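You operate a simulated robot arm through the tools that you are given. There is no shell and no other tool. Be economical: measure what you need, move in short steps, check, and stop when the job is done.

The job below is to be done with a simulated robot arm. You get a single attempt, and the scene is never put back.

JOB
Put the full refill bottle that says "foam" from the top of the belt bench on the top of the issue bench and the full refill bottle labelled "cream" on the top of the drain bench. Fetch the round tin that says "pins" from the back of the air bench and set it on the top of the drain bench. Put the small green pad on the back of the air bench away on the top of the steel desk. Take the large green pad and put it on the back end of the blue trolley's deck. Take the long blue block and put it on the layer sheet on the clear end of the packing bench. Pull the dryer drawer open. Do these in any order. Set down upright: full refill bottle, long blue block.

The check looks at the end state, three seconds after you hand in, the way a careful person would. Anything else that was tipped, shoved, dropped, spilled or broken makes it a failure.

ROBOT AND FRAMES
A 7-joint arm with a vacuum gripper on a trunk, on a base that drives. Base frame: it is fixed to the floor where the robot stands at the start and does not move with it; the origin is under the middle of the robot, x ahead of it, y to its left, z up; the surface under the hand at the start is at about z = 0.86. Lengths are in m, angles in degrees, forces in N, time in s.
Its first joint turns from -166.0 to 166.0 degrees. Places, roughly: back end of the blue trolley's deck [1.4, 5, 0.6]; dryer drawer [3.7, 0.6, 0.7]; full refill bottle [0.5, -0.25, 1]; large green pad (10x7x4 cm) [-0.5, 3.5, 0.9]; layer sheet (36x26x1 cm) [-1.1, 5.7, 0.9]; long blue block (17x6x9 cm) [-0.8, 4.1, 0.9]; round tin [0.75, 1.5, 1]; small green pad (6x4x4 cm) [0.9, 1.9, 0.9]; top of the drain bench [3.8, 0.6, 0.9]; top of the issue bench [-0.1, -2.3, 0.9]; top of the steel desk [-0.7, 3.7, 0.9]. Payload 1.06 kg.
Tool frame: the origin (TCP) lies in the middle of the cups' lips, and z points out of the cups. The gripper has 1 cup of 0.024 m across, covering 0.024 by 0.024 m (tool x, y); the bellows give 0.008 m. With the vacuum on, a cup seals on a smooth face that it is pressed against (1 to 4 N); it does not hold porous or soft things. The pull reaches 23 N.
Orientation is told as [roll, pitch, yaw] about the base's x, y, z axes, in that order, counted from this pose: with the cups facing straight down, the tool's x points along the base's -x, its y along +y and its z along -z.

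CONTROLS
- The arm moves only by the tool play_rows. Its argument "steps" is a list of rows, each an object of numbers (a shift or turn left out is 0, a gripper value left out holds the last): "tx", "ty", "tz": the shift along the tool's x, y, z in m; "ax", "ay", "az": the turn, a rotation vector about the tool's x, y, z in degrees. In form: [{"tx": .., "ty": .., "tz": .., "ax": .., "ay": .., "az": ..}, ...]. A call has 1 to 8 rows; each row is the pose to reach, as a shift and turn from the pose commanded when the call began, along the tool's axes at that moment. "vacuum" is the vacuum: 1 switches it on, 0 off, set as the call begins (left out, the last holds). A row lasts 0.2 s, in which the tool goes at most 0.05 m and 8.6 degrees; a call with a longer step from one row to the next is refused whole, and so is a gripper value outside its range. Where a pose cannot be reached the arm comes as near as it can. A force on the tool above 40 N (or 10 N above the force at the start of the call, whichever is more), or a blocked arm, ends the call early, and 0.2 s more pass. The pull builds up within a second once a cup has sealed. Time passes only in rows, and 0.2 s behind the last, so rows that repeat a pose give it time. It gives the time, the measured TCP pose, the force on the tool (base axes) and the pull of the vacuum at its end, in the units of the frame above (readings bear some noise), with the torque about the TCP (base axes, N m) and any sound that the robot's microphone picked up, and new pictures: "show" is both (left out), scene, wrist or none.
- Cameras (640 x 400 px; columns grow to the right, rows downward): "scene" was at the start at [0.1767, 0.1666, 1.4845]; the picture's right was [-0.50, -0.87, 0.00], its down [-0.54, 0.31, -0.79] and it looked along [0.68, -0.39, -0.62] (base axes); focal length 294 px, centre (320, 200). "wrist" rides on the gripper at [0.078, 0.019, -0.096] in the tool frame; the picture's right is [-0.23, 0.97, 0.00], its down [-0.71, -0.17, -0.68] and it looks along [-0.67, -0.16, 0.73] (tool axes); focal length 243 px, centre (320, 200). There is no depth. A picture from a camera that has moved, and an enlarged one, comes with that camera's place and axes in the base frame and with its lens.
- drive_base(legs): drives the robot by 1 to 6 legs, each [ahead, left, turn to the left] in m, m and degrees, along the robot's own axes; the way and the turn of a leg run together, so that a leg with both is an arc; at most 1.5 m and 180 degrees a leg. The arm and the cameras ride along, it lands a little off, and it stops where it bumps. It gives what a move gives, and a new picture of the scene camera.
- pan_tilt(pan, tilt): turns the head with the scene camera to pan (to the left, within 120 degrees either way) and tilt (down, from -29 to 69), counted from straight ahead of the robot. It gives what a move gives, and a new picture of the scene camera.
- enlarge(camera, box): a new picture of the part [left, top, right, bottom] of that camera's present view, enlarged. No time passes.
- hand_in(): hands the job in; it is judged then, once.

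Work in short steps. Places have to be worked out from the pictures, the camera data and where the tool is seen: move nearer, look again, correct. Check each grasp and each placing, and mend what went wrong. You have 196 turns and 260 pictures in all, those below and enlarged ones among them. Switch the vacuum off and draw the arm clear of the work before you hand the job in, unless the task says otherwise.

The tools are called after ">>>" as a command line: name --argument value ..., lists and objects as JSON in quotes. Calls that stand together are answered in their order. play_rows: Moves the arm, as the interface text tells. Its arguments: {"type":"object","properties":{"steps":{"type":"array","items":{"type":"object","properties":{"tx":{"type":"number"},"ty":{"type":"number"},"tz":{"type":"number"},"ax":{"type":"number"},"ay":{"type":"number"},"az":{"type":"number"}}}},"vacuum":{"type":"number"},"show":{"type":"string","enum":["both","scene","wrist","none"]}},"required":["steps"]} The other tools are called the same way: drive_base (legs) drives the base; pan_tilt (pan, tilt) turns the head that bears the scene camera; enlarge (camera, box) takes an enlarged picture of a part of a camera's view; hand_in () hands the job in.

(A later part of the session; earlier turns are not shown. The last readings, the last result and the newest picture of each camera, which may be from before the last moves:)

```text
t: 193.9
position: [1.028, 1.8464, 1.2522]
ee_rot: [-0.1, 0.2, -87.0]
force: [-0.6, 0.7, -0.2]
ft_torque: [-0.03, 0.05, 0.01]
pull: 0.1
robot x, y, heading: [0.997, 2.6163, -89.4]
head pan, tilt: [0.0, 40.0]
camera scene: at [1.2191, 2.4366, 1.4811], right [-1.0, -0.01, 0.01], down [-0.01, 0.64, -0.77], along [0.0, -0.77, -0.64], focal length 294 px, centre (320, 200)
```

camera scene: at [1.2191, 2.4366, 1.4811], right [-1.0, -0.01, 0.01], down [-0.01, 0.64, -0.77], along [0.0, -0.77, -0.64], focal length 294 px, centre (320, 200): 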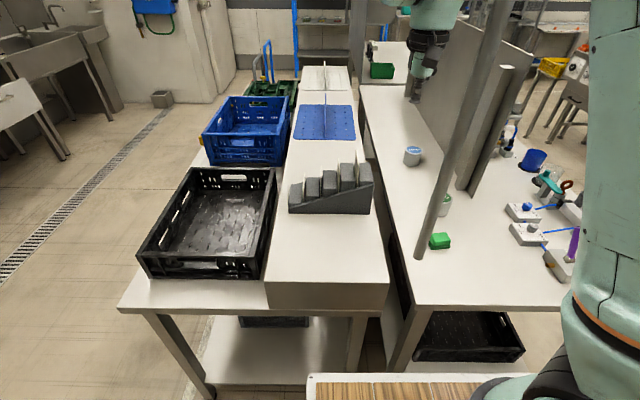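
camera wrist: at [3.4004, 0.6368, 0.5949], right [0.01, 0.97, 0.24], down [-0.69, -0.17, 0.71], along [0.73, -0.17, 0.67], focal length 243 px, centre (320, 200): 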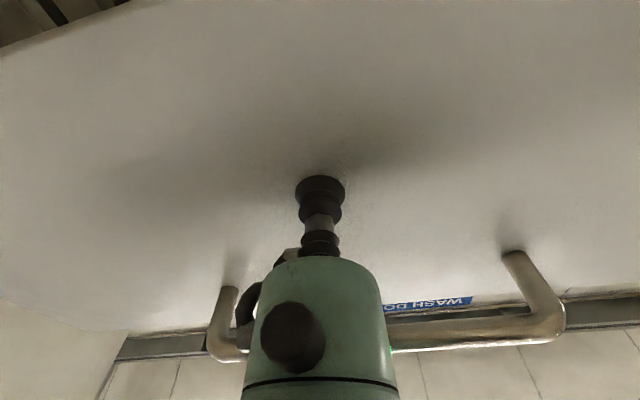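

Something stopped me — the arm touched the vertical pole at about (0.95, 1.94). I ease back +x a bit, and zoom to read the tins.

>>> drive_base --legs '[[0, 0.1, 0]]'

>>> enlarge --camera "scene" --box '[370, 120, 530, 260]'

>>> play_rows --steps '[{"tz": 0}]' --show "wrist"

```text
t: 195.0
position: [1.1181, 1.8451, 1.2508]
ee_rot: [0.4, 0.4, -87.5]
force: [-0.1, 0.5, 0.0]
ft_torque: [0.0, 0.02, 0.05]
pull: 0.0
robot x, y, heading: [1.0979, 2.6195, -89.4]
head pan, tilt: [0.0, 40.0]
camera scene: at [1.3115, 2.434, 1.4818], right [-1.0, -0.01, 0.0], down [-0.01, 0.64, -0.77], along [0.01, -0.77, -0.64], focal length 294 px, centre (320, 200)
```

scene: 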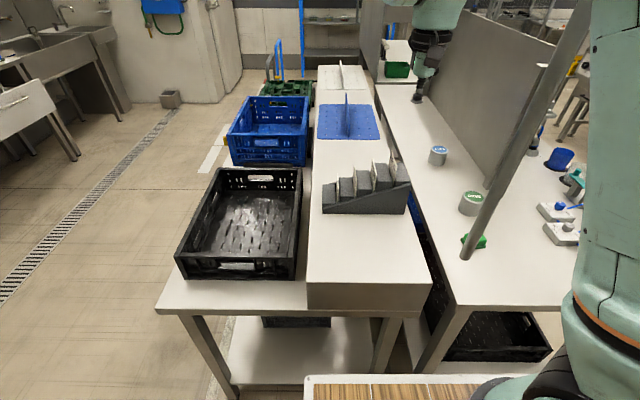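

```text
2.86 times, centred on (450, 190) of scene
camera zoom: at [1.3115, 2.434, 1.4818], right [-1.0, -0.01, 0.0], down [-0.01, 0.64, -0.77], along [0.01, -0.77, -0.64], focal length 840 px, centre (-51, 229)
```

zoom: 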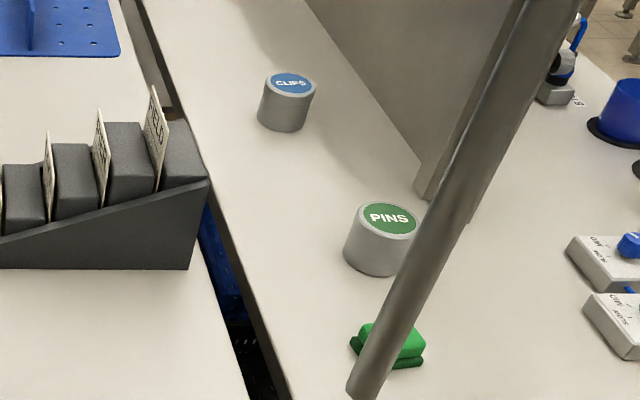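

```text
t: 195.4
position: [1.1174, 1.845, 1.2496]
ee_rot: [0.5, 0.3, -87.4]
force: [-0.5, 0.4, -0.5]
ft_torque: [0.0, 0.02, -0.01]
pull: 0.0
robot x, y, heading: [1.0986, 2.6137, -89.4]
head pan, tilt: [0.0, 40.0]
camera wrist: at [1.1322, 1.9229, 1.345], right [0.98, -0.19, 0.0], down [-0.14, -0.72, 0.68], along [-0.13, -0.67, -0.73], focal length 243 px, centre (320, 200)
```

wrist: 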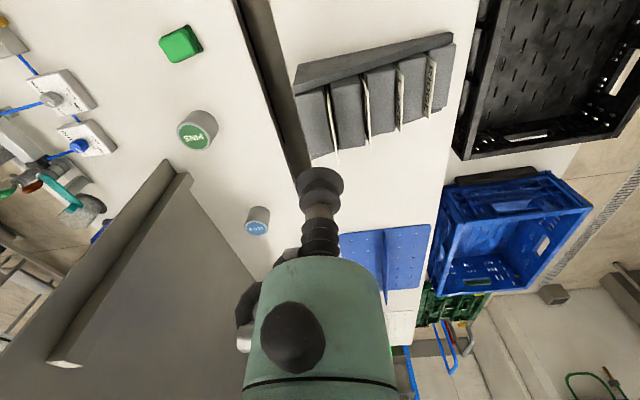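

PINS tin ≈ (0.85, 1.735, top 0.92), pad ≈ (0.90, 1.886), and the pole stands at about (0.94, 1.93). I must come from the pole's west side: back off, shift west, then approach.

>>> play_rows --steps '[{"tx": 0.04}, {"tx": 0.08}, {"tx": 0.1}, {"tx": 0.1}]' --show "none"

>>> drive_base --legs '[[-0.22, 0, 0], [0, -0.5, 0]]'

>>> pan_tilt --pan 15 --tilt 40

```text
t: 196.4
position: [1.1129, 1.9448, 1.2504]
ee_rot: [0.3, 0.3, -87.4]
force: [-0.8, -0.8, -0.8]
ft_torque: [0.02, -0.01, 0.0]
pull: 0.1
robot x, y, heading: [1.0975, 2.6184, -89.7]
head pan, tilt: [0.0, 40.0]
```

```text
t: 200.7
position: [0.6113, 2.1579, 1.2505]
ee_rot: [0.3, 0.3, -87.3]
force: [0.3, -0.5, 0.0]
ft_torque: [-0.01, -0.01, 0.0]
pull: 0.1
robot x, y, heading: [0.5984, 2.8305, -89.1]
head pan, tilt: [0.0, 40.0]
camera scene: at [0.8084, 2.6477, 1.4818], right [-1.0, -0.01, 0.0], down [-0.01, 0.64, -0.77], along [0.01, -0.77, -0.64], focal length 294 px, centre (320, 200)
```

scene: 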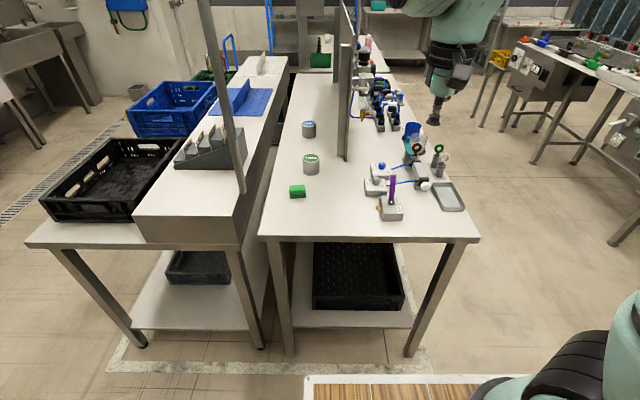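

```text
t: 201.4
position: [0.612, 2.157, 1.2502]
ee_rot: [0.3, 0.3, -87.3]
force: [0.4, 0.3, 0.0]
ft_torque: [0.0, 0.0, -0.01]
pull: 0.0
robot x, y, heading: [0.5958, 2.8321, -89.3]
head pan, tilt: [15.0, 40.0]
camera scene: at [0.8304, 2.6509, 1.4818], right [-0.96, -0.27, 0.0], down [-0.17, 0.62, -0.77], along [0.21, -0.74, -0.64], focal length 294 px, centre (320, 200)
```

scene: 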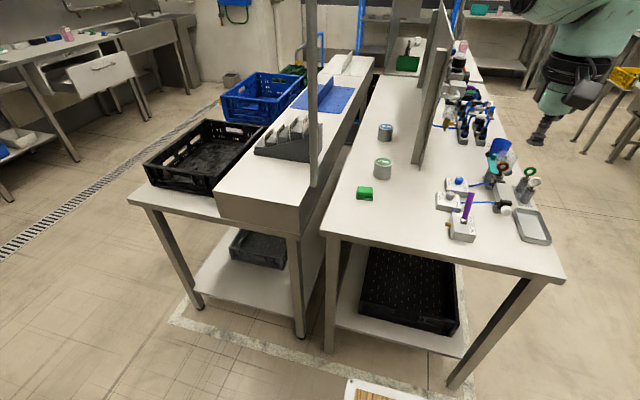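

From here PINS is at (0.86, 1.74), consistent. I come forward 0.3 m and move the tool over it, still high.

>>> drive_base --legs '[[0.3, 0.05, 0]]'

>>> play_rows --steps '[{"ty": 0.03, "tx": -0.02}, {"ty": 0.06, "tx": -0.04}, {"ty": 0.09, "tx": -0.06}, {"ty": 0.12, "tx": -0.08}, {"ty": 0.15, "tx": -0.1}, {"ty": 0.18, "tx": -0.12}, {"ty": 0.194, "tx": -0.135}, {"ty": 0.194, "tx": -0.135}]' --show "both"

```text
t: 203.5
position: [0.6636, 1.8566, 1.2509]
ee_rot: [0.3, 0.3, -87.2]
force: [0.5, 0.0, -0.3]
ft_torque: [-0.03, 0.01, 0.0]
pull: 0.1
robot x, y, heading: [0.651, 2.5309, -89.4]
head pan, tilt: [15.0, 40.0]
camera scene: at [0.8836, 2.3493, 1.4818], right [-0.96, -0.27, 0.0], down [-0.17, 0.62, -0.77], along [0.21, -0.74, -0.64], focal length 294 px, centre (320, 200)
```

scene: 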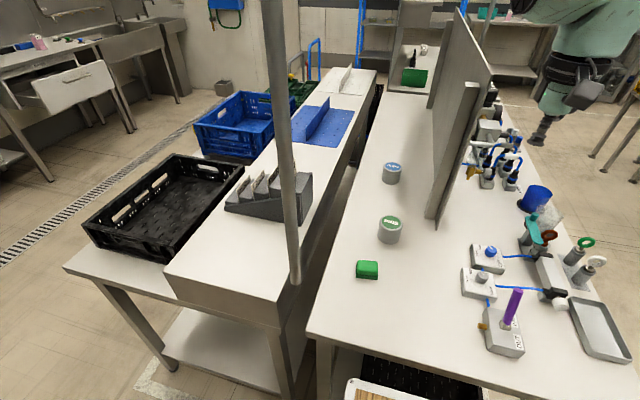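

```text
t: 205.3
position: [0.8639, 1.7303, 1.2507]
ee_rot: [0.3, 0.4, -87.2]
force: [0.3, 0.5, -0.1]
ft_torque: [0.03, -0.01, 0.02]
pull: 0.1
robot x, y, heading: [0.6466, 2.5316, -89.6]
head pan, tilt: [15.0, 40.0]
camera scene: at [0.8836, 2.3495, 1.4818], right [-0.96, -0.27, 0.0], down [-0.17, 0.62, -0.77], along [0.21, -0.74, -0.64], focal length 294 px, centre (320, 200)
camera wrist: at [0.8787, 1.8094, 1.3462], right [0.98, -0.19, 0.0], down [-0.14, -0.72, 0.68], along [-0.13, -0.67, -0.73], focal length 243 px, centre (320, 200)
```

scene: 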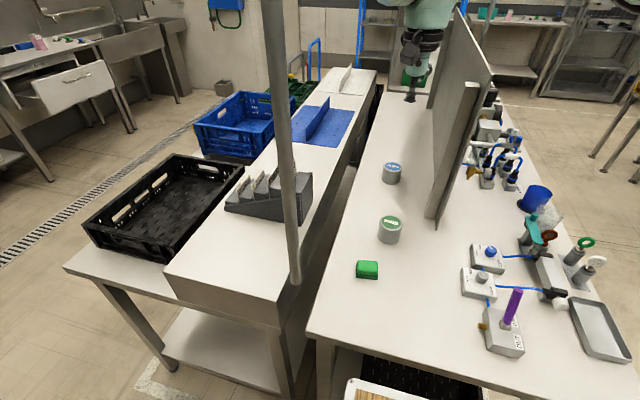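
wrist: 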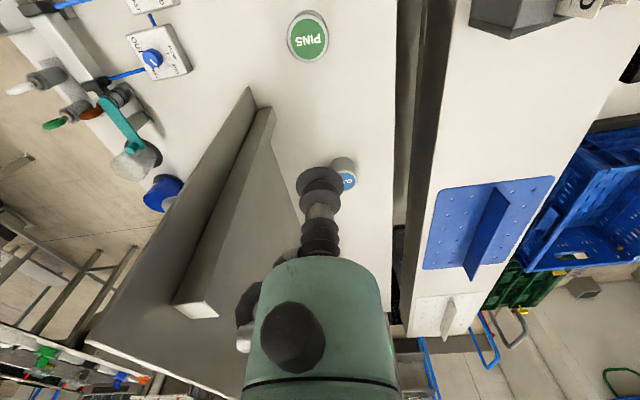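

Tin refined to (0.851, 1.748, top ≈0.92). I descend to just above it.

>>> play_rows --steps '[{"tx": 0.018, "ty": -0.013, "tz": 0.03}, {"tx": 0.018, "ty": -0.013, "tz": 0.07}, {"tx": 0.018, "ty": -0.013, "tz": 0.11}, {"tx": 0.018, "ty": -0.013, "tz": 0.155}, {"tx": 0.018, "ty": -0.013, "tz": 0.2}, {"tx": 0.018, "ty": -0.013, "tz": 0.245}, {"tx": 0.018, "ty": -0.013, "tz": 0.29}, {"tx": 0.018, "ty": -0.013, "tz": 0.29}]' --show "both"

```text
t: 207.1
position: [0.8505, 1.7489, 0.959]
ee_rot: [0.3, 0.3, -87.2]
force: [0.9, -1.1, -0.5]
ft_torque: [0.03, -0.05, 0.03]
pull: 0.1
robot x, y, heading: [0.6508, 2.5332, -89.3]
head pan, tilt: [15.0, 40.0]
camera scene: at [0.8836, 2.3495, 1.4818], right [-0.96, -0.27, 0.0], down [-0.17, 0.62, -0.77], along [0.21, -0.74, -0.64], focal length 294 px, centre (320, 200)
camera wrist: at [0.8657, 1.8277, 1.0551], right [0.98, -0.19, 0.0], down [-0.14, -0.72, 0.68], along [-0.13, -0.67, -0.73], focal length 243 px, centre (320, 200)
```

scene: 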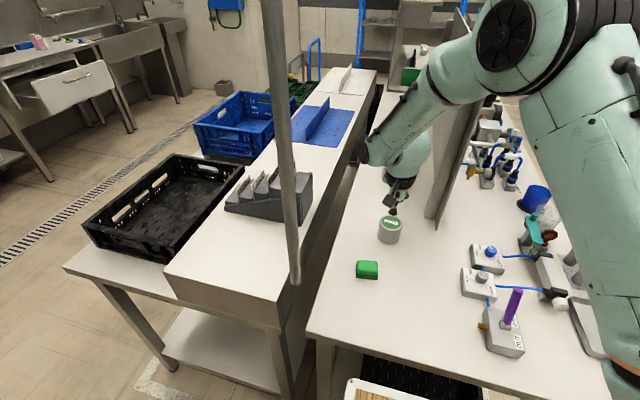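
wrist: 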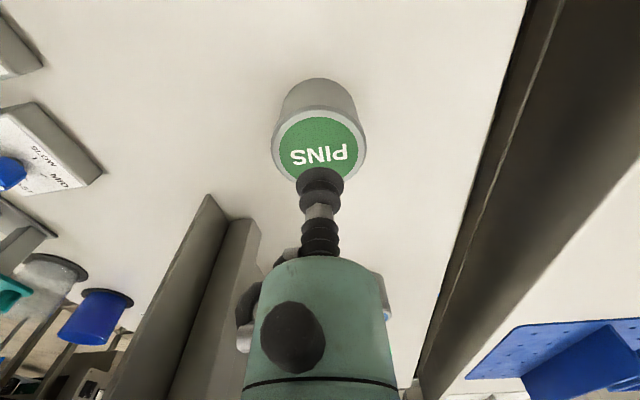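

Centred exactly. I press down gently with vacuum.

>>> play_rows --steps '[{"tz": 0.02}, {"tz": 0.03}, {"tz": 0.036}, {"tz": 0.04}, {"tz": 0.043}, {"tz": 0.043}, {"tz": 0.043}]' --vacuum 1 --show "none"

```text
t: 208.7
position: [0.8533, 1.7505, 0.9179]
ee_rot: [0.2, 0.2, -87.3]
force: [2.7, 0.4, 5.6]
ft_torque: [-0.04, 0.05, 0.03]
pull: 22.7
robot x, y, heading: [0.6474, 2.5299, -89.5]
head pan, tilt: [15.0, 40.0]
```

Sealed. Lift, then draw the arm back toward the robot.

>>> play_rows --steps '[{"tz": -0.01}, {"tz": -0.03}, {"tz": -0.07}, {"tz": -0.12}, {"tz": -0.17}, {"tz": -0.22}, {"tz": -0.27}, {"tz": -0.31}]' --show "none"

>>> play_rows --steps '[{"ty": -0.03, "tx": 0.015}, {"ty": -0.06, "tx": 0.03}, {"ty": -0.09, "tx": 0.045}, {"ty": -0.12, "tx": 0.06}, {"ty": -0.15, "tx": 0.075}, {"ty": -0.18, "tx": 0.09}, {"ty": -0.2, "tx": 0.1}, {"ty": -0.2, "tx": 0.1}]' --show "both"

```text
t: 210.5
position: [0.8508, 1.749, 1.227]
ee_rot: [0.3, 0.3, -87.3]
force: [0.3, 0.0, -1.7]
ft_torque: [0.01, 0.02, 0.0]
pull: 23.3
robot x, y, heading: [0.648, 2.5288, -89.5]
head pan, tilt: [15.0, 40.0]
```

```text
t: 212.3
position: [0.6454, 1.838, 1.2287]
ee_rot: [0.3, 0.3, -87.3]
force: [0.0, 0.6, -1.5]
ft_torque: [0.02, 0.03, 0.01]
pull: 22.7
robot x, y, heading: [0.6462, 2.5308, -89.5]
head pan, tilt: [15.0, 40.0]
camera scene: at [0.8836, 2.3493, 1.4818], right [-0.96, -0.27, 0.0], down [-0.17, 0.62, -0.77], along [0.21, -0.74, -0.64], focal length 294 px, centre (320, 200)
camera wrist: at [0.6604, 1.9172, 1.323], right [0.98, -0.19, 0.0], down [-0.14, -0.72, 0.68], along [-0.13, -0.67, -0.73], focal length 243 px, centre (320, 200)
```

scene: 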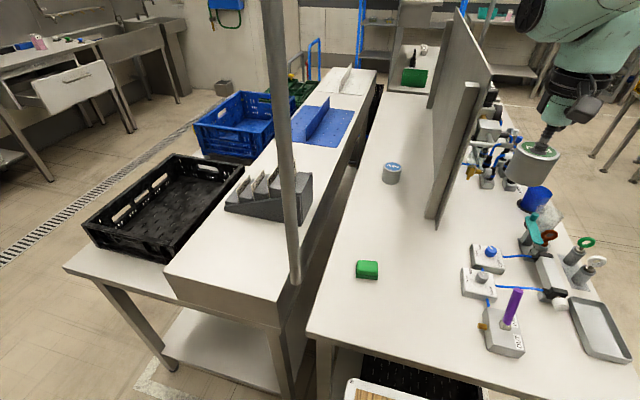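
wrist: 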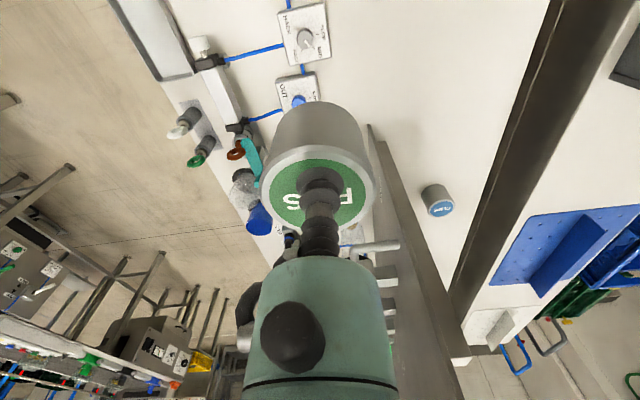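

Tin held (the pad stays in place). I carry it round to the drain bench.

>>> drive_base --legs '[[-0.25, 0, 0], [0, 0.8, 0], [0, 0.8, 0], [0, 0, 90], [0, -1.0, 0], [0, -1.0, 0]]'

>>> pan_tilt --pan -5 --tilt 35

```text
t: 235.3
position: [2.9517, 0.7885, 1.2282]
ee_rot: [0.3, 0.3, 2.5]
force: [0.6, 0.1, -1.4]
ft_torque: [0.01, 0.04, 0.0]
pull: 23.0
robot x, y, heading: [2.2602, 0.7933, 0.4]
head pan, tilt: [15.0, 40.0]
camera scene: at [2.4435, 1.0258, 1.4818], right [0.27, -0.96, 0.0], down [-0.62, -0.17, -0.77], along [0.74, 0.2, -0.64], focal length 294 px, centre (320, 200)
```

scene: 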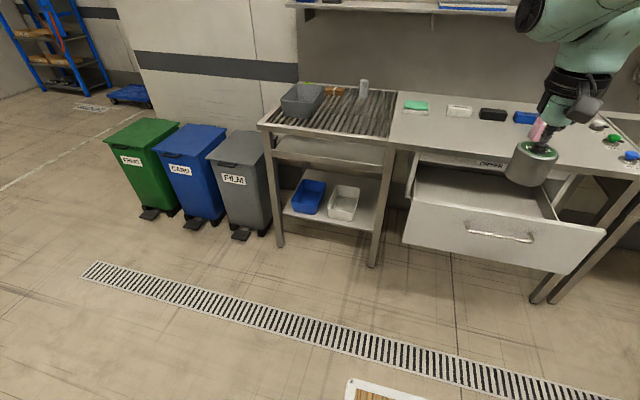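

```text
t: 236.1
position: [2.9516, 0.7885, 1.2273]
ee_rot: [0.3, 0.4, 2.5]
force: [-1.3, 0.3, -2.2]
ft_torque: [-0.02, 0.01, -0.01]
pull: 22.5
robot x, y, heading: [2.2625, 0.7965, 0.6]
head pan, tilt: [-5.0, 35.0]
camera scene: at [2.4493, 0.9963, 1.4894], right [-0.08, -1.0, 0.0], down [-0.57, 0.04, -0.82], along [0.82, -0.06, -0.57], focal length 294 px, centre (320, 200)
```

scene: 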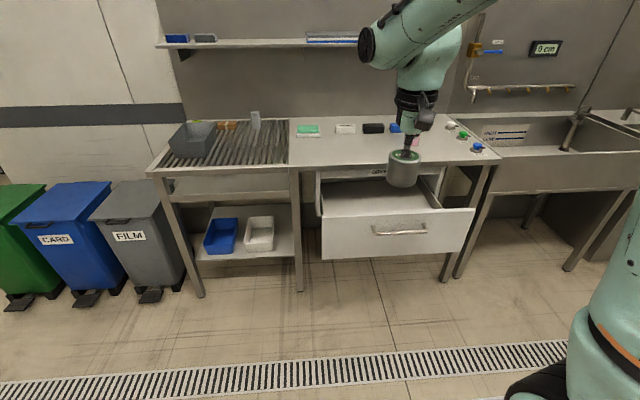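

I drive 0.48 ahead (front stays clear of the drawer) and extend the arm to about (3.70, 0.79).

>>> drive_base --legs '[[0.48, 0, 0]]'

>>> play_rows --steps '[{"tx": -0.04}, {"tx": -0.08}, {"tx": -0.12}, {"tx": -0.16, "tz": 0.02}, {"tx": -0.2, "tz": 0.05}, {"tx": -0.24, "tz": 0.08}, {"tx": -0.27, "tz": 0.11}, {"tx": -0.27, "tz": 0.15}]' --show "none"

>>> play_rows --steps '[{"tz": 0.03}, {"tz": 0.06}, {"tz": 0.09}, {"tz": 0.11}, {"tz": 0.11}]' --show "both"

```text
t: 239.0
position: [3.4353, 0.7921, 1.228]
ee_rot: [0.3, 0.3, 2.4]
force: [1.1, 0.6, -0.4]
ft_torque: [0.0, 0.04, 0.04]
pull: 23.3
robot x, y, heading: [2.7457, 0.8016, 0.1]
head pan, tilt: [-5.0, 35.0]
camera scene: at [2.9327, 0.9991, 1.4894], right [-0.08, -1.0, 0.0], down [-0.57, 0.05, -0.82], along [0.82, -0.07, -0.57], focal length 294 px, centre (320, 200)
```

scene: 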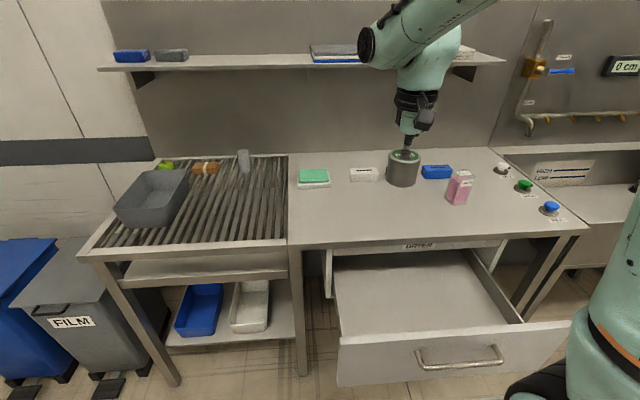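

```text
t: 240.8
position: [3.7039, 0.801, 1.0766]
ee_rot: [0.4, 0.2, 2.5]
force: [1.3, 0.1, -0.6]
ft_torque: [0.01, 0.02, -0.01]
pull: 22.9
robot x, y, heading: [2.7433, 0.8006, 0.2]
head pan, tilt: [-5.0, 35.0]
```

```text
t: 242.0
position: [3.7029, 0.8041, 0.9661]
ee_rot: [0.3, 0.3, 2.4]
force: [0.9, 0.1, -1.5]
ft_torque: [0.03, -0.01, 0.03]
pull: 23.6
robot x, y, heading: [2.7448, 0.7987, 0.3]
head pan, tilt: [-5.0, 35.0]
camera scene: at [2.9326, 0.9991, 1.4894], right [-0.08, -1.0, 0.0], down [-0.57, 0.05, -0.82], along [0.82, -0.07, -0.57], focal length 294 px, centre (320, 200)
camera wrist: at [3.6246, 0.8185, 1.0604], right [0.19, 0.98, 0.0], down [0.72, -0.14, 0.68], along [0.67, -0.13, -0.73], focal length 243 px, centre (320, 200)
```

scene: 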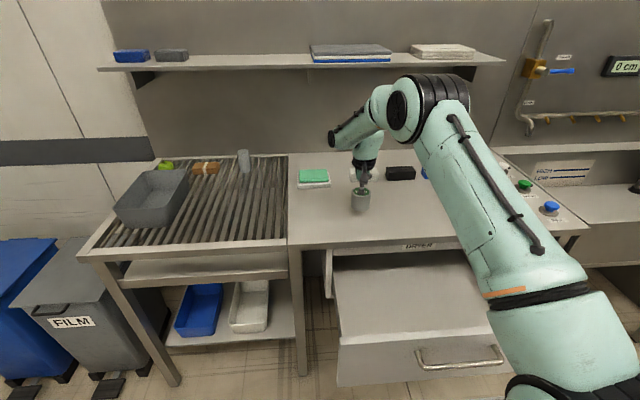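
wrist: 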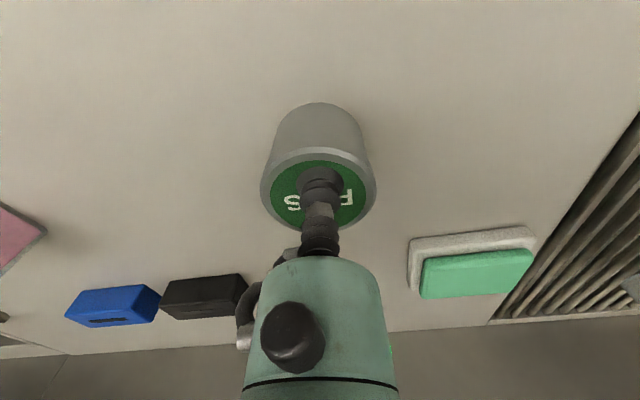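

Position is clear. Lower in small steps.

>>> play_rows --steps '[{"tz": 0.008}, {"tz": 0.014}, {"tz": 0.018}, {"tz": 0.021}, {"tz": 0.024}, {"tz": 0.027}, {"tz": 0.03}, {"tz": 0.033}]' --show "none"

```text
t: 243.8
position: [3.7027, 0.8039, 0.9357]
ee_rot: [0.3, 0.2, 2.4]
force: [-3.9, 1.5, 16.5]
ft_torque: [-0.06, -0.03, 0.02]
pull: 22.9
robot x, y, heading: [2.7437, 0.7942, 0.1]
head pan, tilt: [-5.0, 35.0]
```

Contact. Release and rise.

>>> play_rows --steps '[{"tz": -0.002}, {"tz": -0.003}, {"tz": -0.003}, {"tz": -0.003}, {"tz": -0.003}, {"tz": -0.003}]' --vacuum 0 --show "none"

>>> play_rows --steps '[{"tz": -0.01}, {"tz": -0.03}, {"tz": -0.07}, {"tz": -0.12, "tx": 0.02}, {"tz": -0.17, "tx": 0.04}, {"tz": -0.21, "tx": 0.06}, {"tz": -0.25, "tx": 0.09}, {"tz": -0.28, "tx": 0.12}]' --show "both"

```text
t: 245.2
position: [3.7038, 0.804, 0.9368]
ee_rot: [0.3, 0.3, 2.5]
force: [0.0, -1.4, 1.2]
ft_torque: [0.02, 0.01, 0.01]
pull: 0.0
robot x, y, heading: [2.744, 0.7931, 0.3]
head pan, tilt: [-5.0, 35.0]
```

```text
refused: row 4 steps farther than a row can; nothing moved
```

>>> play_rows --steps '[{"tz": -0.01}, {"tz": -0.03}, {"tz": -0.07}, {"tz": -0.11, "tx": 0.02}, {"tz": -0.15, "tx": 0.04}, {"tz": -0.19, "tx": 0.06}, {"tz": -0.23, "tx": 0.08}, {"tz": -0.27, "tx": 0.1}]' --show "both"

```text
t: 247.0
position: [3.6037, 0.7997, 1.2059]
ee_rot: [0.4, 0.4, 2.4]
force: [0.4, -0.5, -0.8]
ft_torque: [0.03, -0.01, 0.02]
pull: 0.1
robot x, y, heading: [2.7422, 0.7964, 0.3]
head pan, tilt: [-5.0, 35.0]
camera scene: at [2.9332, 0.9992, 1.4893], right [-0.08, -1.0, 0.0], down [-0.57, 0.05, -0.82], along [0.82, -0.07, -0.57], focal length 294 px, centre (320, 200)
camera wrist: at [3.525, 0.8134, 1.3018], right [0.19, 0.98, 0.0], down [0.72, -0.15, 0.68], along [0.67, -0.13, -0.73], focal length 243 px, centre (320, 200)
```

scene: 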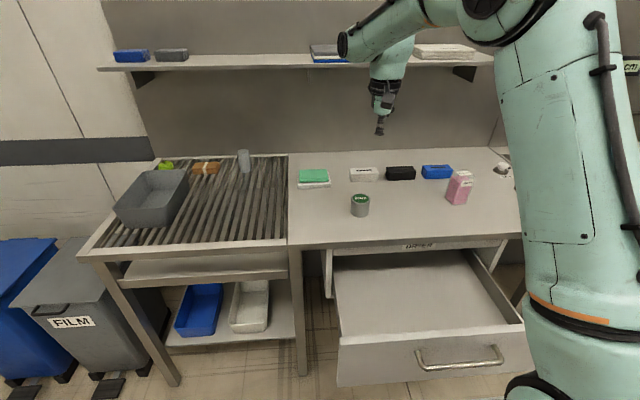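
wrist: 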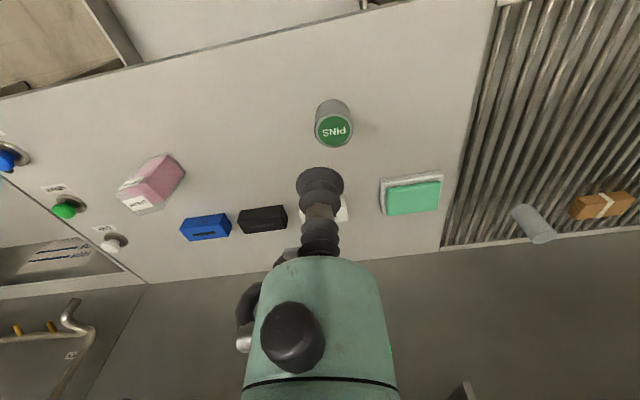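

Tin sits fine with the drawer open. Back to the air bench for the pad by the same path.

>>> play_rows --steps '[{"tx": 0.04}, {"tx": 0.08}, {"tx": 0.12}, {"tx": 0.16}, {"tx": 0.17, "tz": -0.03}, {"tx": 0.17, "tz": -0.05}]' --show "none"

>>> drive_base --legs '[[-0.48, 0, 0], [0, 1.0, 0], [0, 0.98, 0], [0, 0, -90], [0, -0.8, 0], [0, -0.8, 0]]'

>>> pan_tilt --pan 15 --tilt 40

```text
t: 248.4
position: [3.4354, 0.791, 1.2578]
ee_rot: [0.4, 0.3, 2.3]
force: [0.2, 0.9, -1.2]
ft_torque: [0.01, -0.01, -0.03]
pull: 0.0
robot x, y, heading: [2.7422, 0.7951, 0.3]
head pan, tilt: [-5.0, 35.0]
```

```text
t: 270.6
position: [1.0519, 2.0761, 1.257]
ee_rot: [0.2, 0.3, -85.6]
force: [-0.5, 0.0, 0.0]
ft_torque: [-0.01, 0.01, 0.0]
pull: 0.1
robot x, y, heading: [1.0455, 2.7666, -90.4]
head pan, tilt: [-5.0, 35.0]
stopped in leg 6: the robot was blocked; the commanded pose is now the measured one
camera scene: at [1.2491, 2.5753, 1.4893], right [-1.0, 0.09, 0.0], down [0.05, 0.57, -0.82], along [-0.07, -0.82, -0.57], focal length 294 px, centre (320, 200)
```

scene: 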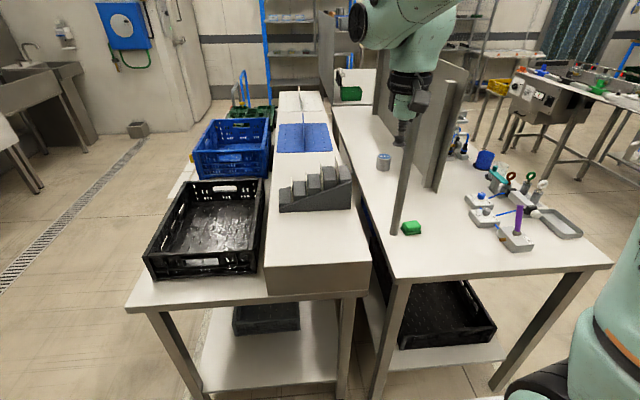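

```text
t: 271.4
position: [1.051, 2.0758, 1.2576]
ee_rot: [0.3, 0.2, -85.7]
force: [0.4, 0.0, -0.1]
ft_torque: [0.0, 0.01, 0.01]
pull: 0.1
robot x, y, heading: [1.0454, 2.7646, -90.1]
head pan, tilt: [15.0, 40.0]
camera scene: at [1.2797, 2.5809, 1.4816], right [-0.97, -0.26, 0.0], down [-0.17, 0.62, -0.77], along [0.19, -0.74, -0.64], focal length 294 px, centre (320, 200)
```

scene: 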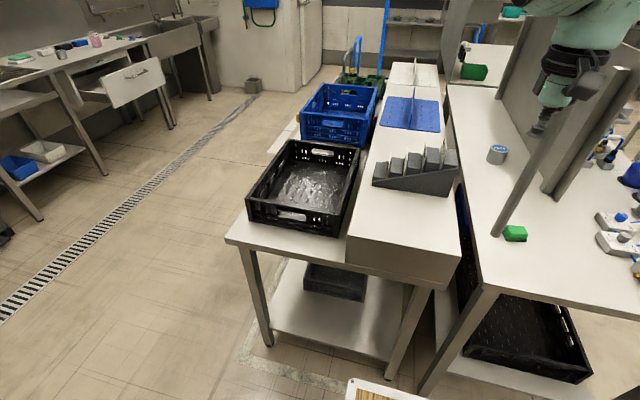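

The hanging pole is really at about (1.01, 2.05), from z≈1.0 up. I move away, back off more, then go west.

>>> drive_base --legs '[[0, 0.05, 0], [-0.15, 0, 0], [0, -0.45, 0], [0.37, 0, 0]]'

>>> play_rows --steps '[{"tz": 0}]' --show "wrist"

```text
t: 277.6
position: [0.6574, 1.8531, 1.256]
ee_rot: [0.4, 0.2, -85.4]
force: [-0.3, 0.1, -0.4]
ft_torque: [-0.02, 0.02, 0.03]
pull: 0.1
robot x, y, heading: [0.6438, 2.54, -89.6]
head pan, tilt: [15.0, 40.0]
camera scene: at [0.8821, 2.3607, 1.4818], right [-0.96, -0.26, 0.0], down [-0.17, 0.62, -0.77], along [0.2, -0.74, -0.64], focal length 294 px, centre (320, 200)
```

scene: 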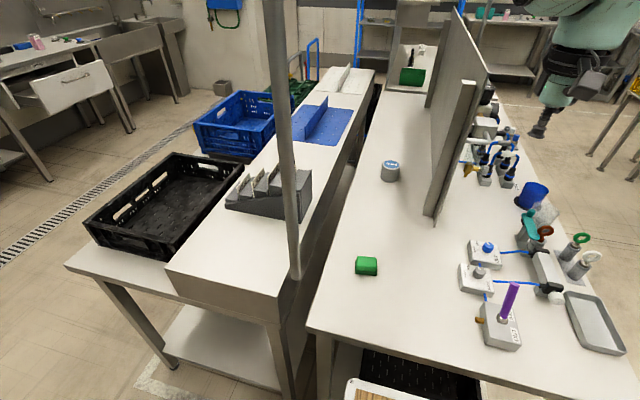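

```text
t: 277.9
position: [0.6586, 1.8534, 1.2558]
ee_rot: [0.5, 0.4, -85.3]
force: [0.5, 0.1, 0.3]
ft_torque: [0.01, -0.01, 0.02]
pull: 0.0
robot x, y, heading: [0.6474, 2.5429, -89.8]
head pan, tilt: [15.0, 40.0]
camera wrist: at [0.6697, 1.9322, 1.3516], right [0.99, -0.16, 0.0], down [-0.12, -0.72, 0.68], along [-0.1, -0.67, -0.73], focal length 243 px, centre (320, 200)
```

wrist: 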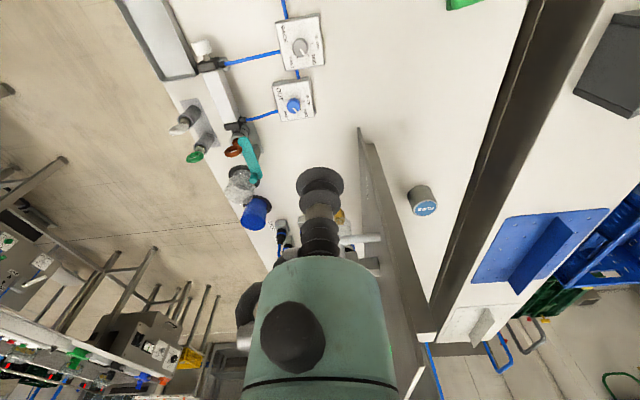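

Pad top ≈ (0.889, 1.895, 0.905). I move the tool above it, staying clear of the pole.

>>> play_rows --steps '[{"ty": 0.04}, {"ty": 0.08}, {"ty": 0.12, "tx": 0.005}, {"ty": 0.16, "tx": 0.01}, {"ty": 0.2, "tx": 0.015}, {"ty": 0.234, "tx": 0.023}, {"ty": 0.234, "tx": 0.023, "tz": 0.04}, {"ty": 0.234, "tx": 0.023, "tz": 0.08}]' --show "both"

```text
t: 279.8
position: [0.8899, 1.8977, 1.1775]
ee_rot: [0.4, 0.5, -85.4]
force: [-0.8, 0.3, -0.4]
ft_torque: [0.0, 0.01, 0.03]
pull: 0.1
robot x, y, heading: [0.6439, 2.5407, -89.8]
head pan, tilt: [15.0, 40.0]
camera scene: at [0.8819, 2.3611, 1.4819], right [-0.96, -0.26, 0.0], down [-0.17, 0.62, -0.77], along [0.2, -0.74, -0.64], focal length 294 px, centre (320, 200)
camera wrist: at [0.902, 1.9756, 1.2734], right [0.99, -0.16, 0.0], down [-0.12, -0.72, 0.68], along [-0.1, -0.67, -0.73], focal length 243 px, centre (320, 200)
```

scene: 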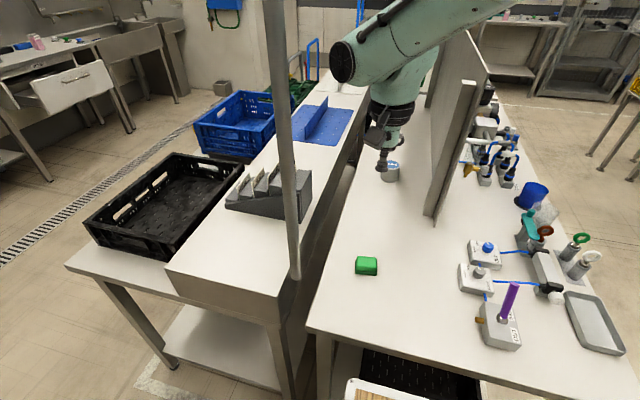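
wrist: 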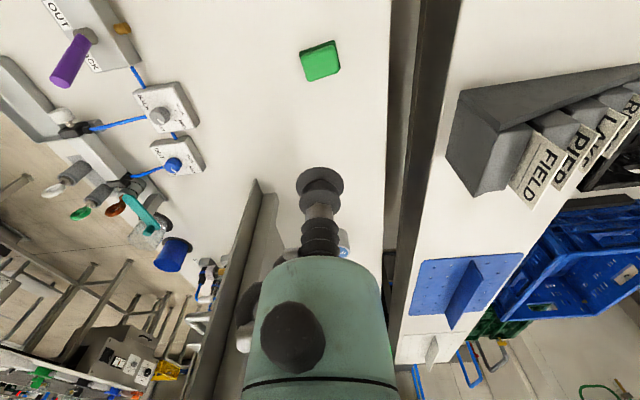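

Well aligned: pad at (0.892, 1.894). I descend to 0.93.

>>> play_rows --steps '[{"tz": 0.04}, {"tz": 0.085}, {"tz": 0.13}, {"tz": 0.17}, {"tz": 0.21}, {"tz": 0.24}, {"tz": 0.247}, {"tz": 0.247}]' --show "wrist"

```text
t: 281.6
position: [0.8915, 1.8986, 0.9311]
ee_rot: [0.4, 0.4, -85.5]
force: [0.1, -0.1, -0.1]
ft_torque: [-0.01, 0.02, 0.02]
pull: 0.0
robot x, y, heading: [0.6462, 2.5409, -90.0]
head pan, tilt: [15.0, 40.0]
camera wrist: at [0.9033, 1.9765, 1.0265], right [0.99, -0.16, 0.0], down [-0.12, -0.72, 0.68], along [-0.1, -0.67, -0.73], focal length 243 px, centre (320, 200)
```

wrist: 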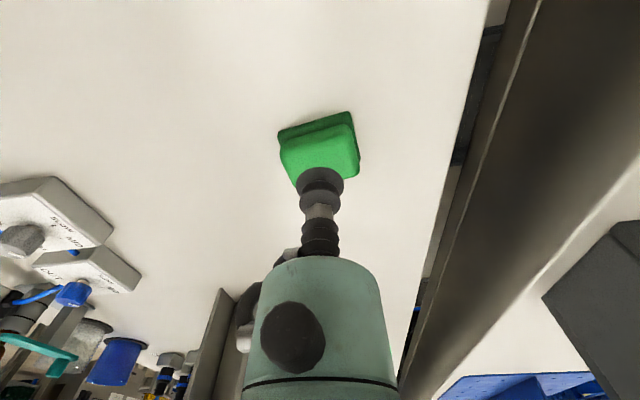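

Nearly centred; shift 4 mm and press.

>>> play_rows --steps '[{"tx": -0.004, "tz": 0.012}, {"tx": -0.004, "tz": 0.02}, {"tx": -0.004, "tz": 0.025}, {"tx": -0.004, "tz": 0.029}, {"tx": -0.004, "tz": 0.032}, {"tx": -0.004, "tz": 0.034}, {"tx": -0.004, "tz": 0.034}]' --vacuum 1 --show "none"

```text
t: 283.1
position: [0.8924, 1.8951, 0.8961]
ee_rot: [0.4, 0.3, -85.4]
force: [-0.2, 0.6, -0.1]
ft_torque: [0.01, 0.0, 0.0]
pull: 0.0
robot x, y, heading: [0.6489, 2.5412, -90.0]
head pan, tilt: [15.0, 40.0]
```

No contact at 0.896 yet; I go on down slowly.

>>> play_rows --steps '[{"tz": 0.003}, {"tz": 0.006}, {"tz": 0.009}, {"tz": 0.012}, {"tz": 0.014}, {"tz": 0.014}, {"tz": 0.014}]' --show "wrist"

```text
t: 284.8
position: [0.891, 1.8945, 0.8829]
ee_rot: [0.3, 0.3, -85.4]
force: [0.3, 1.4, 10.5]
ft_torque: [-0.03, 0.05, -0.01]
pull: 0.1
robot x, y, heading: [0.6462, 2.545, -89.6]
head pan, tilt: [15.0, 40.0]
camera wrist: at [0.9035, 1.9731, 0.9782], right [0.99, -0.16, 0.01], down [-0.12, -0.72, 0.68], along [-0.1, -0.67, -0.73], focal length 243 px, centre (320, 200)
```

wrist: 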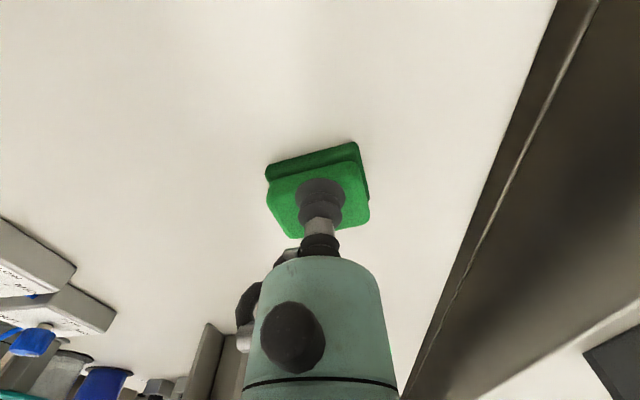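

Contact 10 N but no seal — the top seems porous. I rise slightly and inspect the pad closely.

>>> play_rows --steps '[{"tz": -0.01}, {"tz": -0.04}, {"tz": -0.06}, {"tz": -0.06}]' --vacuum 0 --show "none"

>>> enlarge --camera "wrist" --box '[260, 80, 380, 220]'

>>> enlarge --camera "scene" --box '[340, 240, 400, 290]'

```text
t: 285.8
position: [0.8915, 1.8925, 0.9429]
ee_rot: [0.2, 0.4, -85.3]
force: [0.0, 0.3, 0.4]
ft_torque: [-0.01, -0.01, 0.03]
pull: 0.1
robot x, y, heading: [0.6469, 2.5441, -89.6]
head pan, tilt: [15.0, 40.0]
```

```text
2.86 times, centred on (320, 150) of wrist
camera zoom: at [0.9024, 1.9718, 1.0384], right [0.99, -0.16, 0.0], down [-0.12, -0.72, 0.68], along [-0.1, -0.67, -0.73], focal length 693 px, centre (320, 343)
```

zoom: 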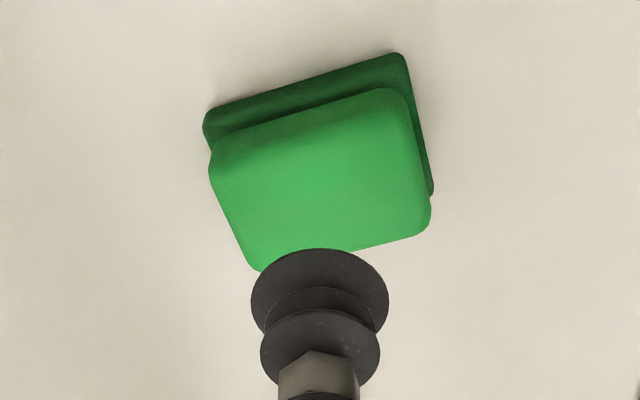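

```text
8.00 times, centred on (370, 265) of scene
camera zoom: at [0.8821, 2.3607, 1.4818], right [-0.96, -0.26, 0.0], down [-0.17, 0.62, -0.77], along [0.2, -0.74, -0.64], focal length 2351 px, centre (-80, -320)
```

zoom: 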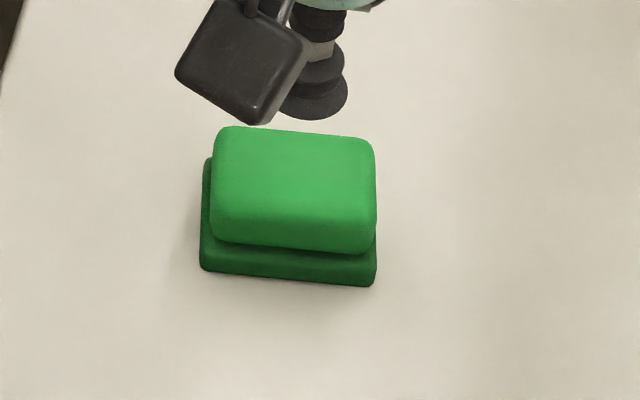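

The surface looks smooth. I retry: press gradually and wait longer with vacuum on.

>>> play_rows --steps '[{"tz": 0.04}, {"tz": 0.05}, {"tz": 0.054}, {"tz": 0.056}, {"tz": 0.058}, {"tz": 0.058}, {"tz": 0.058}, {"tz": 0.058}]' --vacuum 1 --show "none"

>>> play_rows --steps '[{"tz": 0.002}, {"tz": 0.004}, {"tz": 0.006}, {"tz": 0.006}, {"tz": 0.006}, {"tz": 0.006}]' --show "wrist"

```text
t: 287.6
position: [0.8916, 1.8933, 0.8851]
ee_rot: [0.3, 0.4, -85.4]
force: [-0.3, -0.6, 5.7]
ft_torque: [0.09, 0.04, 0.0]
pull: 0.0
robot x, y, heading: [0.6465, 2.542, -89.6]
head pan, tilt: [15.0, 40.0]
```

```text
t: 288.4
position: [0.8915, 1.8925, 0.8818]
ee_rot: [0.5, 0.1, -85.4]
force: [-3.4, 5.0, 24.1]
ft_torque: [-0.18, -0.08, 0.0]
pull: 0.0
robot x, y, heading: [0.6448, 2.542, -89.9]
head pan, tilt: [15.0, 40.0]
stopped in row 4: the force on the tool passed its limit at 44 N (the readings are from after the stop); the commanded pose is now the measured one
camera wrist: at [0.9038, 1.9719, 0.9774], right [0.99, -0.16, 0.01], down [-0.12, -0.72, 0.68], along [-0.1, -0.68, -0.73], focal length 243 px, centre (320, 200)
```

wrist: 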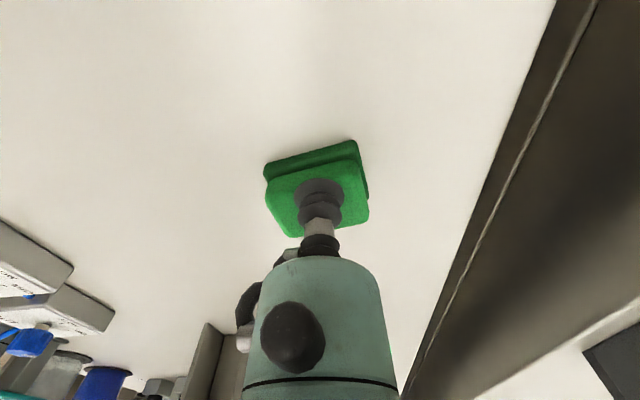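

Reassessing: with top at z≈0.886 the top-face centre comes out at (0.891, 1.880), so my cup overlapped the rounded edge by ~1 cm. I lift, shift −y 13 mm, and retry.

>>> play_rows --steps '[{"tz": -0.012}, {"tz": -0.03}, {"tz": -0.03, "tx": -0.013}, {"tz": -0.03, "tx": -0.013}]' --show "none"

>>> play_rows --steps '[{"tz": 0.015}, {"tz": 0.022}, {"tz": 0.024}, {"tz": 0.026}, {"tz": 0.028}, {"tz": 0.029}, {"tz": 0.029}, {"tz": 0.029}]' --show "wrist"

```text
t: 289.4
position: [0.8936, 1.8793, 0.9106]
ee_rot: [0.6, 0.2, -85.4]
force: [-0.5, -0.7, 0.0]
ft_torque: [-0.03, 0.01, 0.0]
pull: 0.2
robot x, y, heading: [0.6467, 2.5414, -89.4]
head pan, tilt: [15.0, 40.0]
```

```text
t: 291.2
position: [0.8938, 1.879, 0.8827]
ee_rot: [0.5, 0.1, -85.4]
force: [2.3, -0.8, 23.3]
ft_torque: [0.0, 0.11, -0.04]
pull: 22.5
robot x, y, heading: [0.6466, 2.5364, -89.7]
head pan, tilt: [15.0, 40.0]
camera wrist: at [0.9054, 1.9585, 0.9773], right [0.99, -0.16, 0.01], down [-0.12, -0.72, 0.68], along [-0.1, -0.67, -0.73], focal length 243 px, centre (320, 200)
```

wrist: 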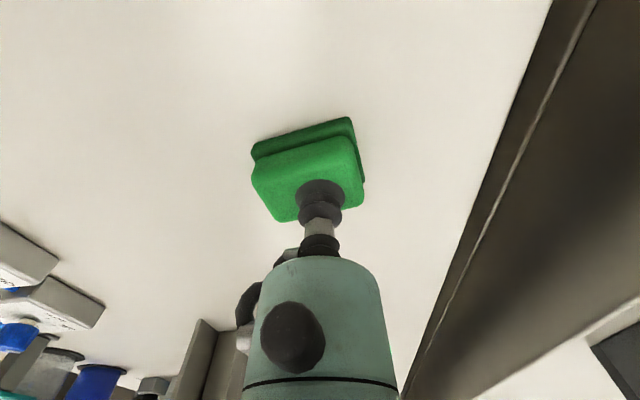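

Sealed at 22.5 N. Lift straight up.

>>> play_rows --steps '[{"tz": -0.01}, {"tz": -0.03}, {"tz": -0.07}, {"tz": -0.12}, {"tz": -0.17}, {"tz": -0.22}, {"tz": -0.27}, {"tz": -0.31}]' --show "none"

>>> play_rows --steps '[{"ty": -0.035}, {"ty": -0.07}, {"ty": -0.105}, {"ty": -0.14}, {"ty": -0.175}, {"ty": -0.21}, {"ty": -0.235}]' --show "wrist"

>>> pan_tilt --pan -110 --tilt 25

```text
t: 293.0
position: [0.8897, 1.8786, 1.1908]
ee_rot: [0.5, 0.2, -85.4]
force: [-0.5, 0.5, -0.1]
ft_torque: [0.02, 0.02, -0.01]
pull: 22.9
robot x, y, heading: [0.6469, 2.5475, -89.9]
head pan, tilt: [15.0, 40.0]
```

```text
t: 294.6
position: [0.6576, 1.86, 1.1908]
ee_rot: [0.5, 0.3, -85.3]
force: [1.2, -0.7, 0.8]
ft_torque: [0.03, -0.01, -0.03]
pull: 22.8
robot x, y, heading: [0.6475, 2.5419, -89.7]
head pan, tilt: [15.0, 40.0]
camera wrist: at [0.6683, 1.9385, 1.2856], right [0.99, -0.16, 0.01], down [-0.12, -0.72, 0.68], along [-0.1, -0.67, -0.73], focal length 243 px, centre (320, 200)
```

wrist: 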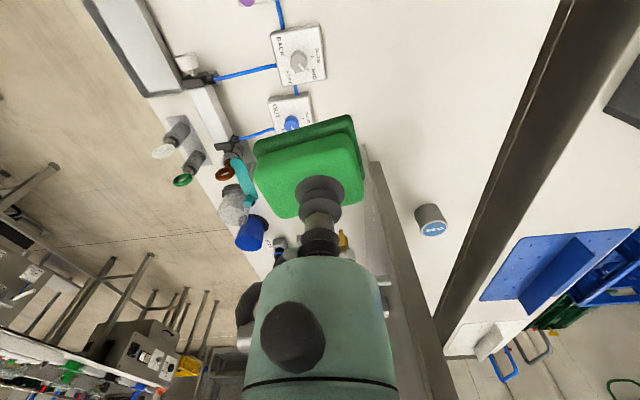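

```text
t: 296.6
position: [0.6574, 1.8586, 1.1914]
ee_rot: [0.5, 0.3, -85.4]
force: [0.3, -0.5, 0.3]
ft_torque: [0.0, -0.04, 0.02]
pull: 22.8
robot x, y, heading: [0.6473, 2.5415, -90.0]
head pan, tilt: [-110.0, 25.0]
camera scene: at [0.7728, 2.4738, 1.5052], right [0.34, 0.94, 0.0], down [0.4, -0.14, -0.91], along [-0.85, 0.3, -0.42], focal length 294 px, centre (320, 200)
```

scene: 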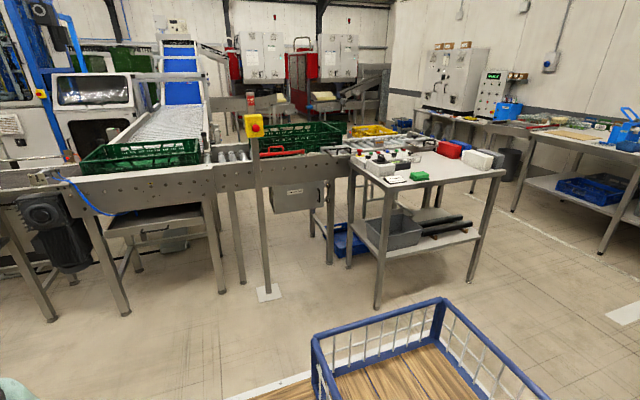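

Held. The steel desk is to the robot's back-right; I zoom in on it.

>>> enlarge --camera "scene" --box '[330, 110, 530, 235]'

>>> pan_tilt --pan 120 --tilt 25

```text
3.20 times, centred on (430, 172) of scene
camera zoom: at [0.7728, 2.4738, 1.5052], right [0.34, 0.94, 0.0], down [0.4, -0.14, -0.91], along [-0.85, 0.3, -0.42], focal length 940 px, centre (-32, 288)
```

zoom: 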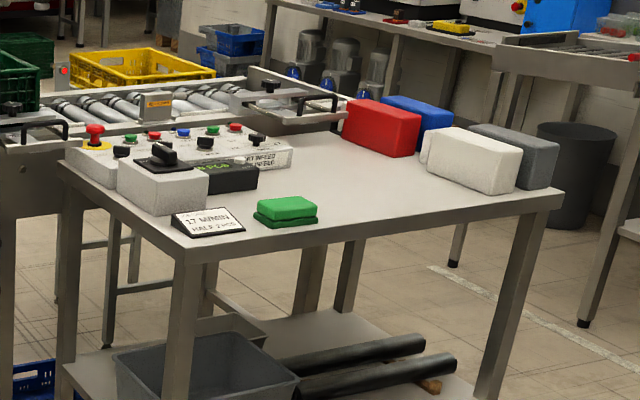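

```text
t: 299.9
position: [0.6571, 1.8596, 1.1904]
ee_rot: [0.6, 0.3, -85.4]
force: [-0.3, -0.4, 0.8]
ft_torque: [0.0, -0.03, 0.02]
pull: 22.9
robot x, y, heading: [0.6452, 2.5385, -90.0]
head pan, tilt: [120.0, 25.0]
camera scene: at [0.9391, 2.4893, 1.5052], right [0.5, -0.86, 0.0], down [-0.36, -0.21, -0.91], along [0.78, 0.46, -0.42], focal length 294 px, centre (320, 200)
```

scene: 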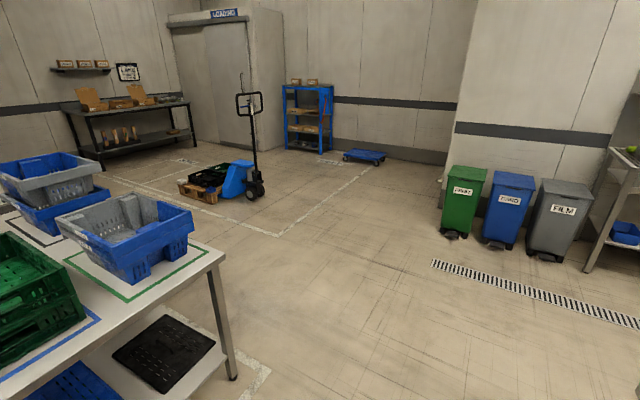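

Desk spans x −0.5…−1.1, y 3.3…4.2; large pad at (−0.58, 3.58), blue block behind the red one near (−0.82, 4.10); a free spot is about (−0.65, 3.82). I drive round to face it (heading 180°).

>>> drive_base --legs '[[0, -0.5, 0], [-0.2, 0, 0], [0, 0, -90], [0, 0.0, 0], [0, 0.9, 0]]'

>>> pan_tilt --pan -5 --tilt 35

```text
t: 310.8
position: [-0.5433, 2.2155, 1.1908]
ee_rot: [0.6, 0.1, -169.9]
force: [0.4, 0.0, -0.8]
ft_torque: [0.02, 0.0, 0.01]
pull: 23.0
robot x, y, heading: [0.1342, 2.2909, -174.3]
head pan, tilt: [120.0, 25.0]
stopped in leg 5: the robot was blocked; the commanded pose is now the measured one
camera scene: at [0.1132, 1.9969, 1.5052], right [-0.81, -0.59, 0.0], down [-0.25, 0.34, -0.91], along [0.53, -0.73, -0.42], focal length 294 px, centre (320, 200)
```

scene: 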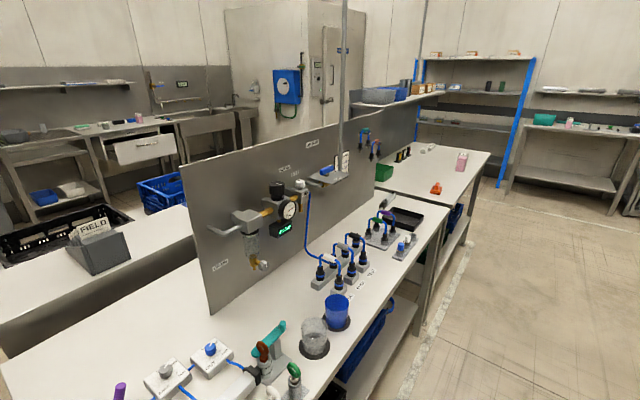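

```text
t: 312.8
position: [-0.5434, 2.2156, 1.19]
ee_rot: [0.5, 0.3, -169.9]
force: [-0.4, -0.3, -0.3]
ft_torque: [0.04, -0.05, -0.01]
pull: 23.2
robot x, y, heading: [0.1358, 2.2934, -174.2]
head pan, tilt: [-5.0, 35.0]
camera scene: at [-0.0289, 2.0702, 1.4894], right [-0.02, 1.0, 0.0], down [0.57, 0.01, -0.82], along [-0.82, -0.01, -0.57], focal length 294 px, centre (320, 200)
```

scene: 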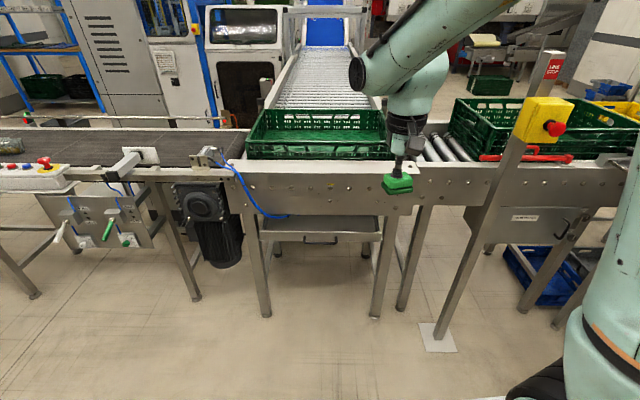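

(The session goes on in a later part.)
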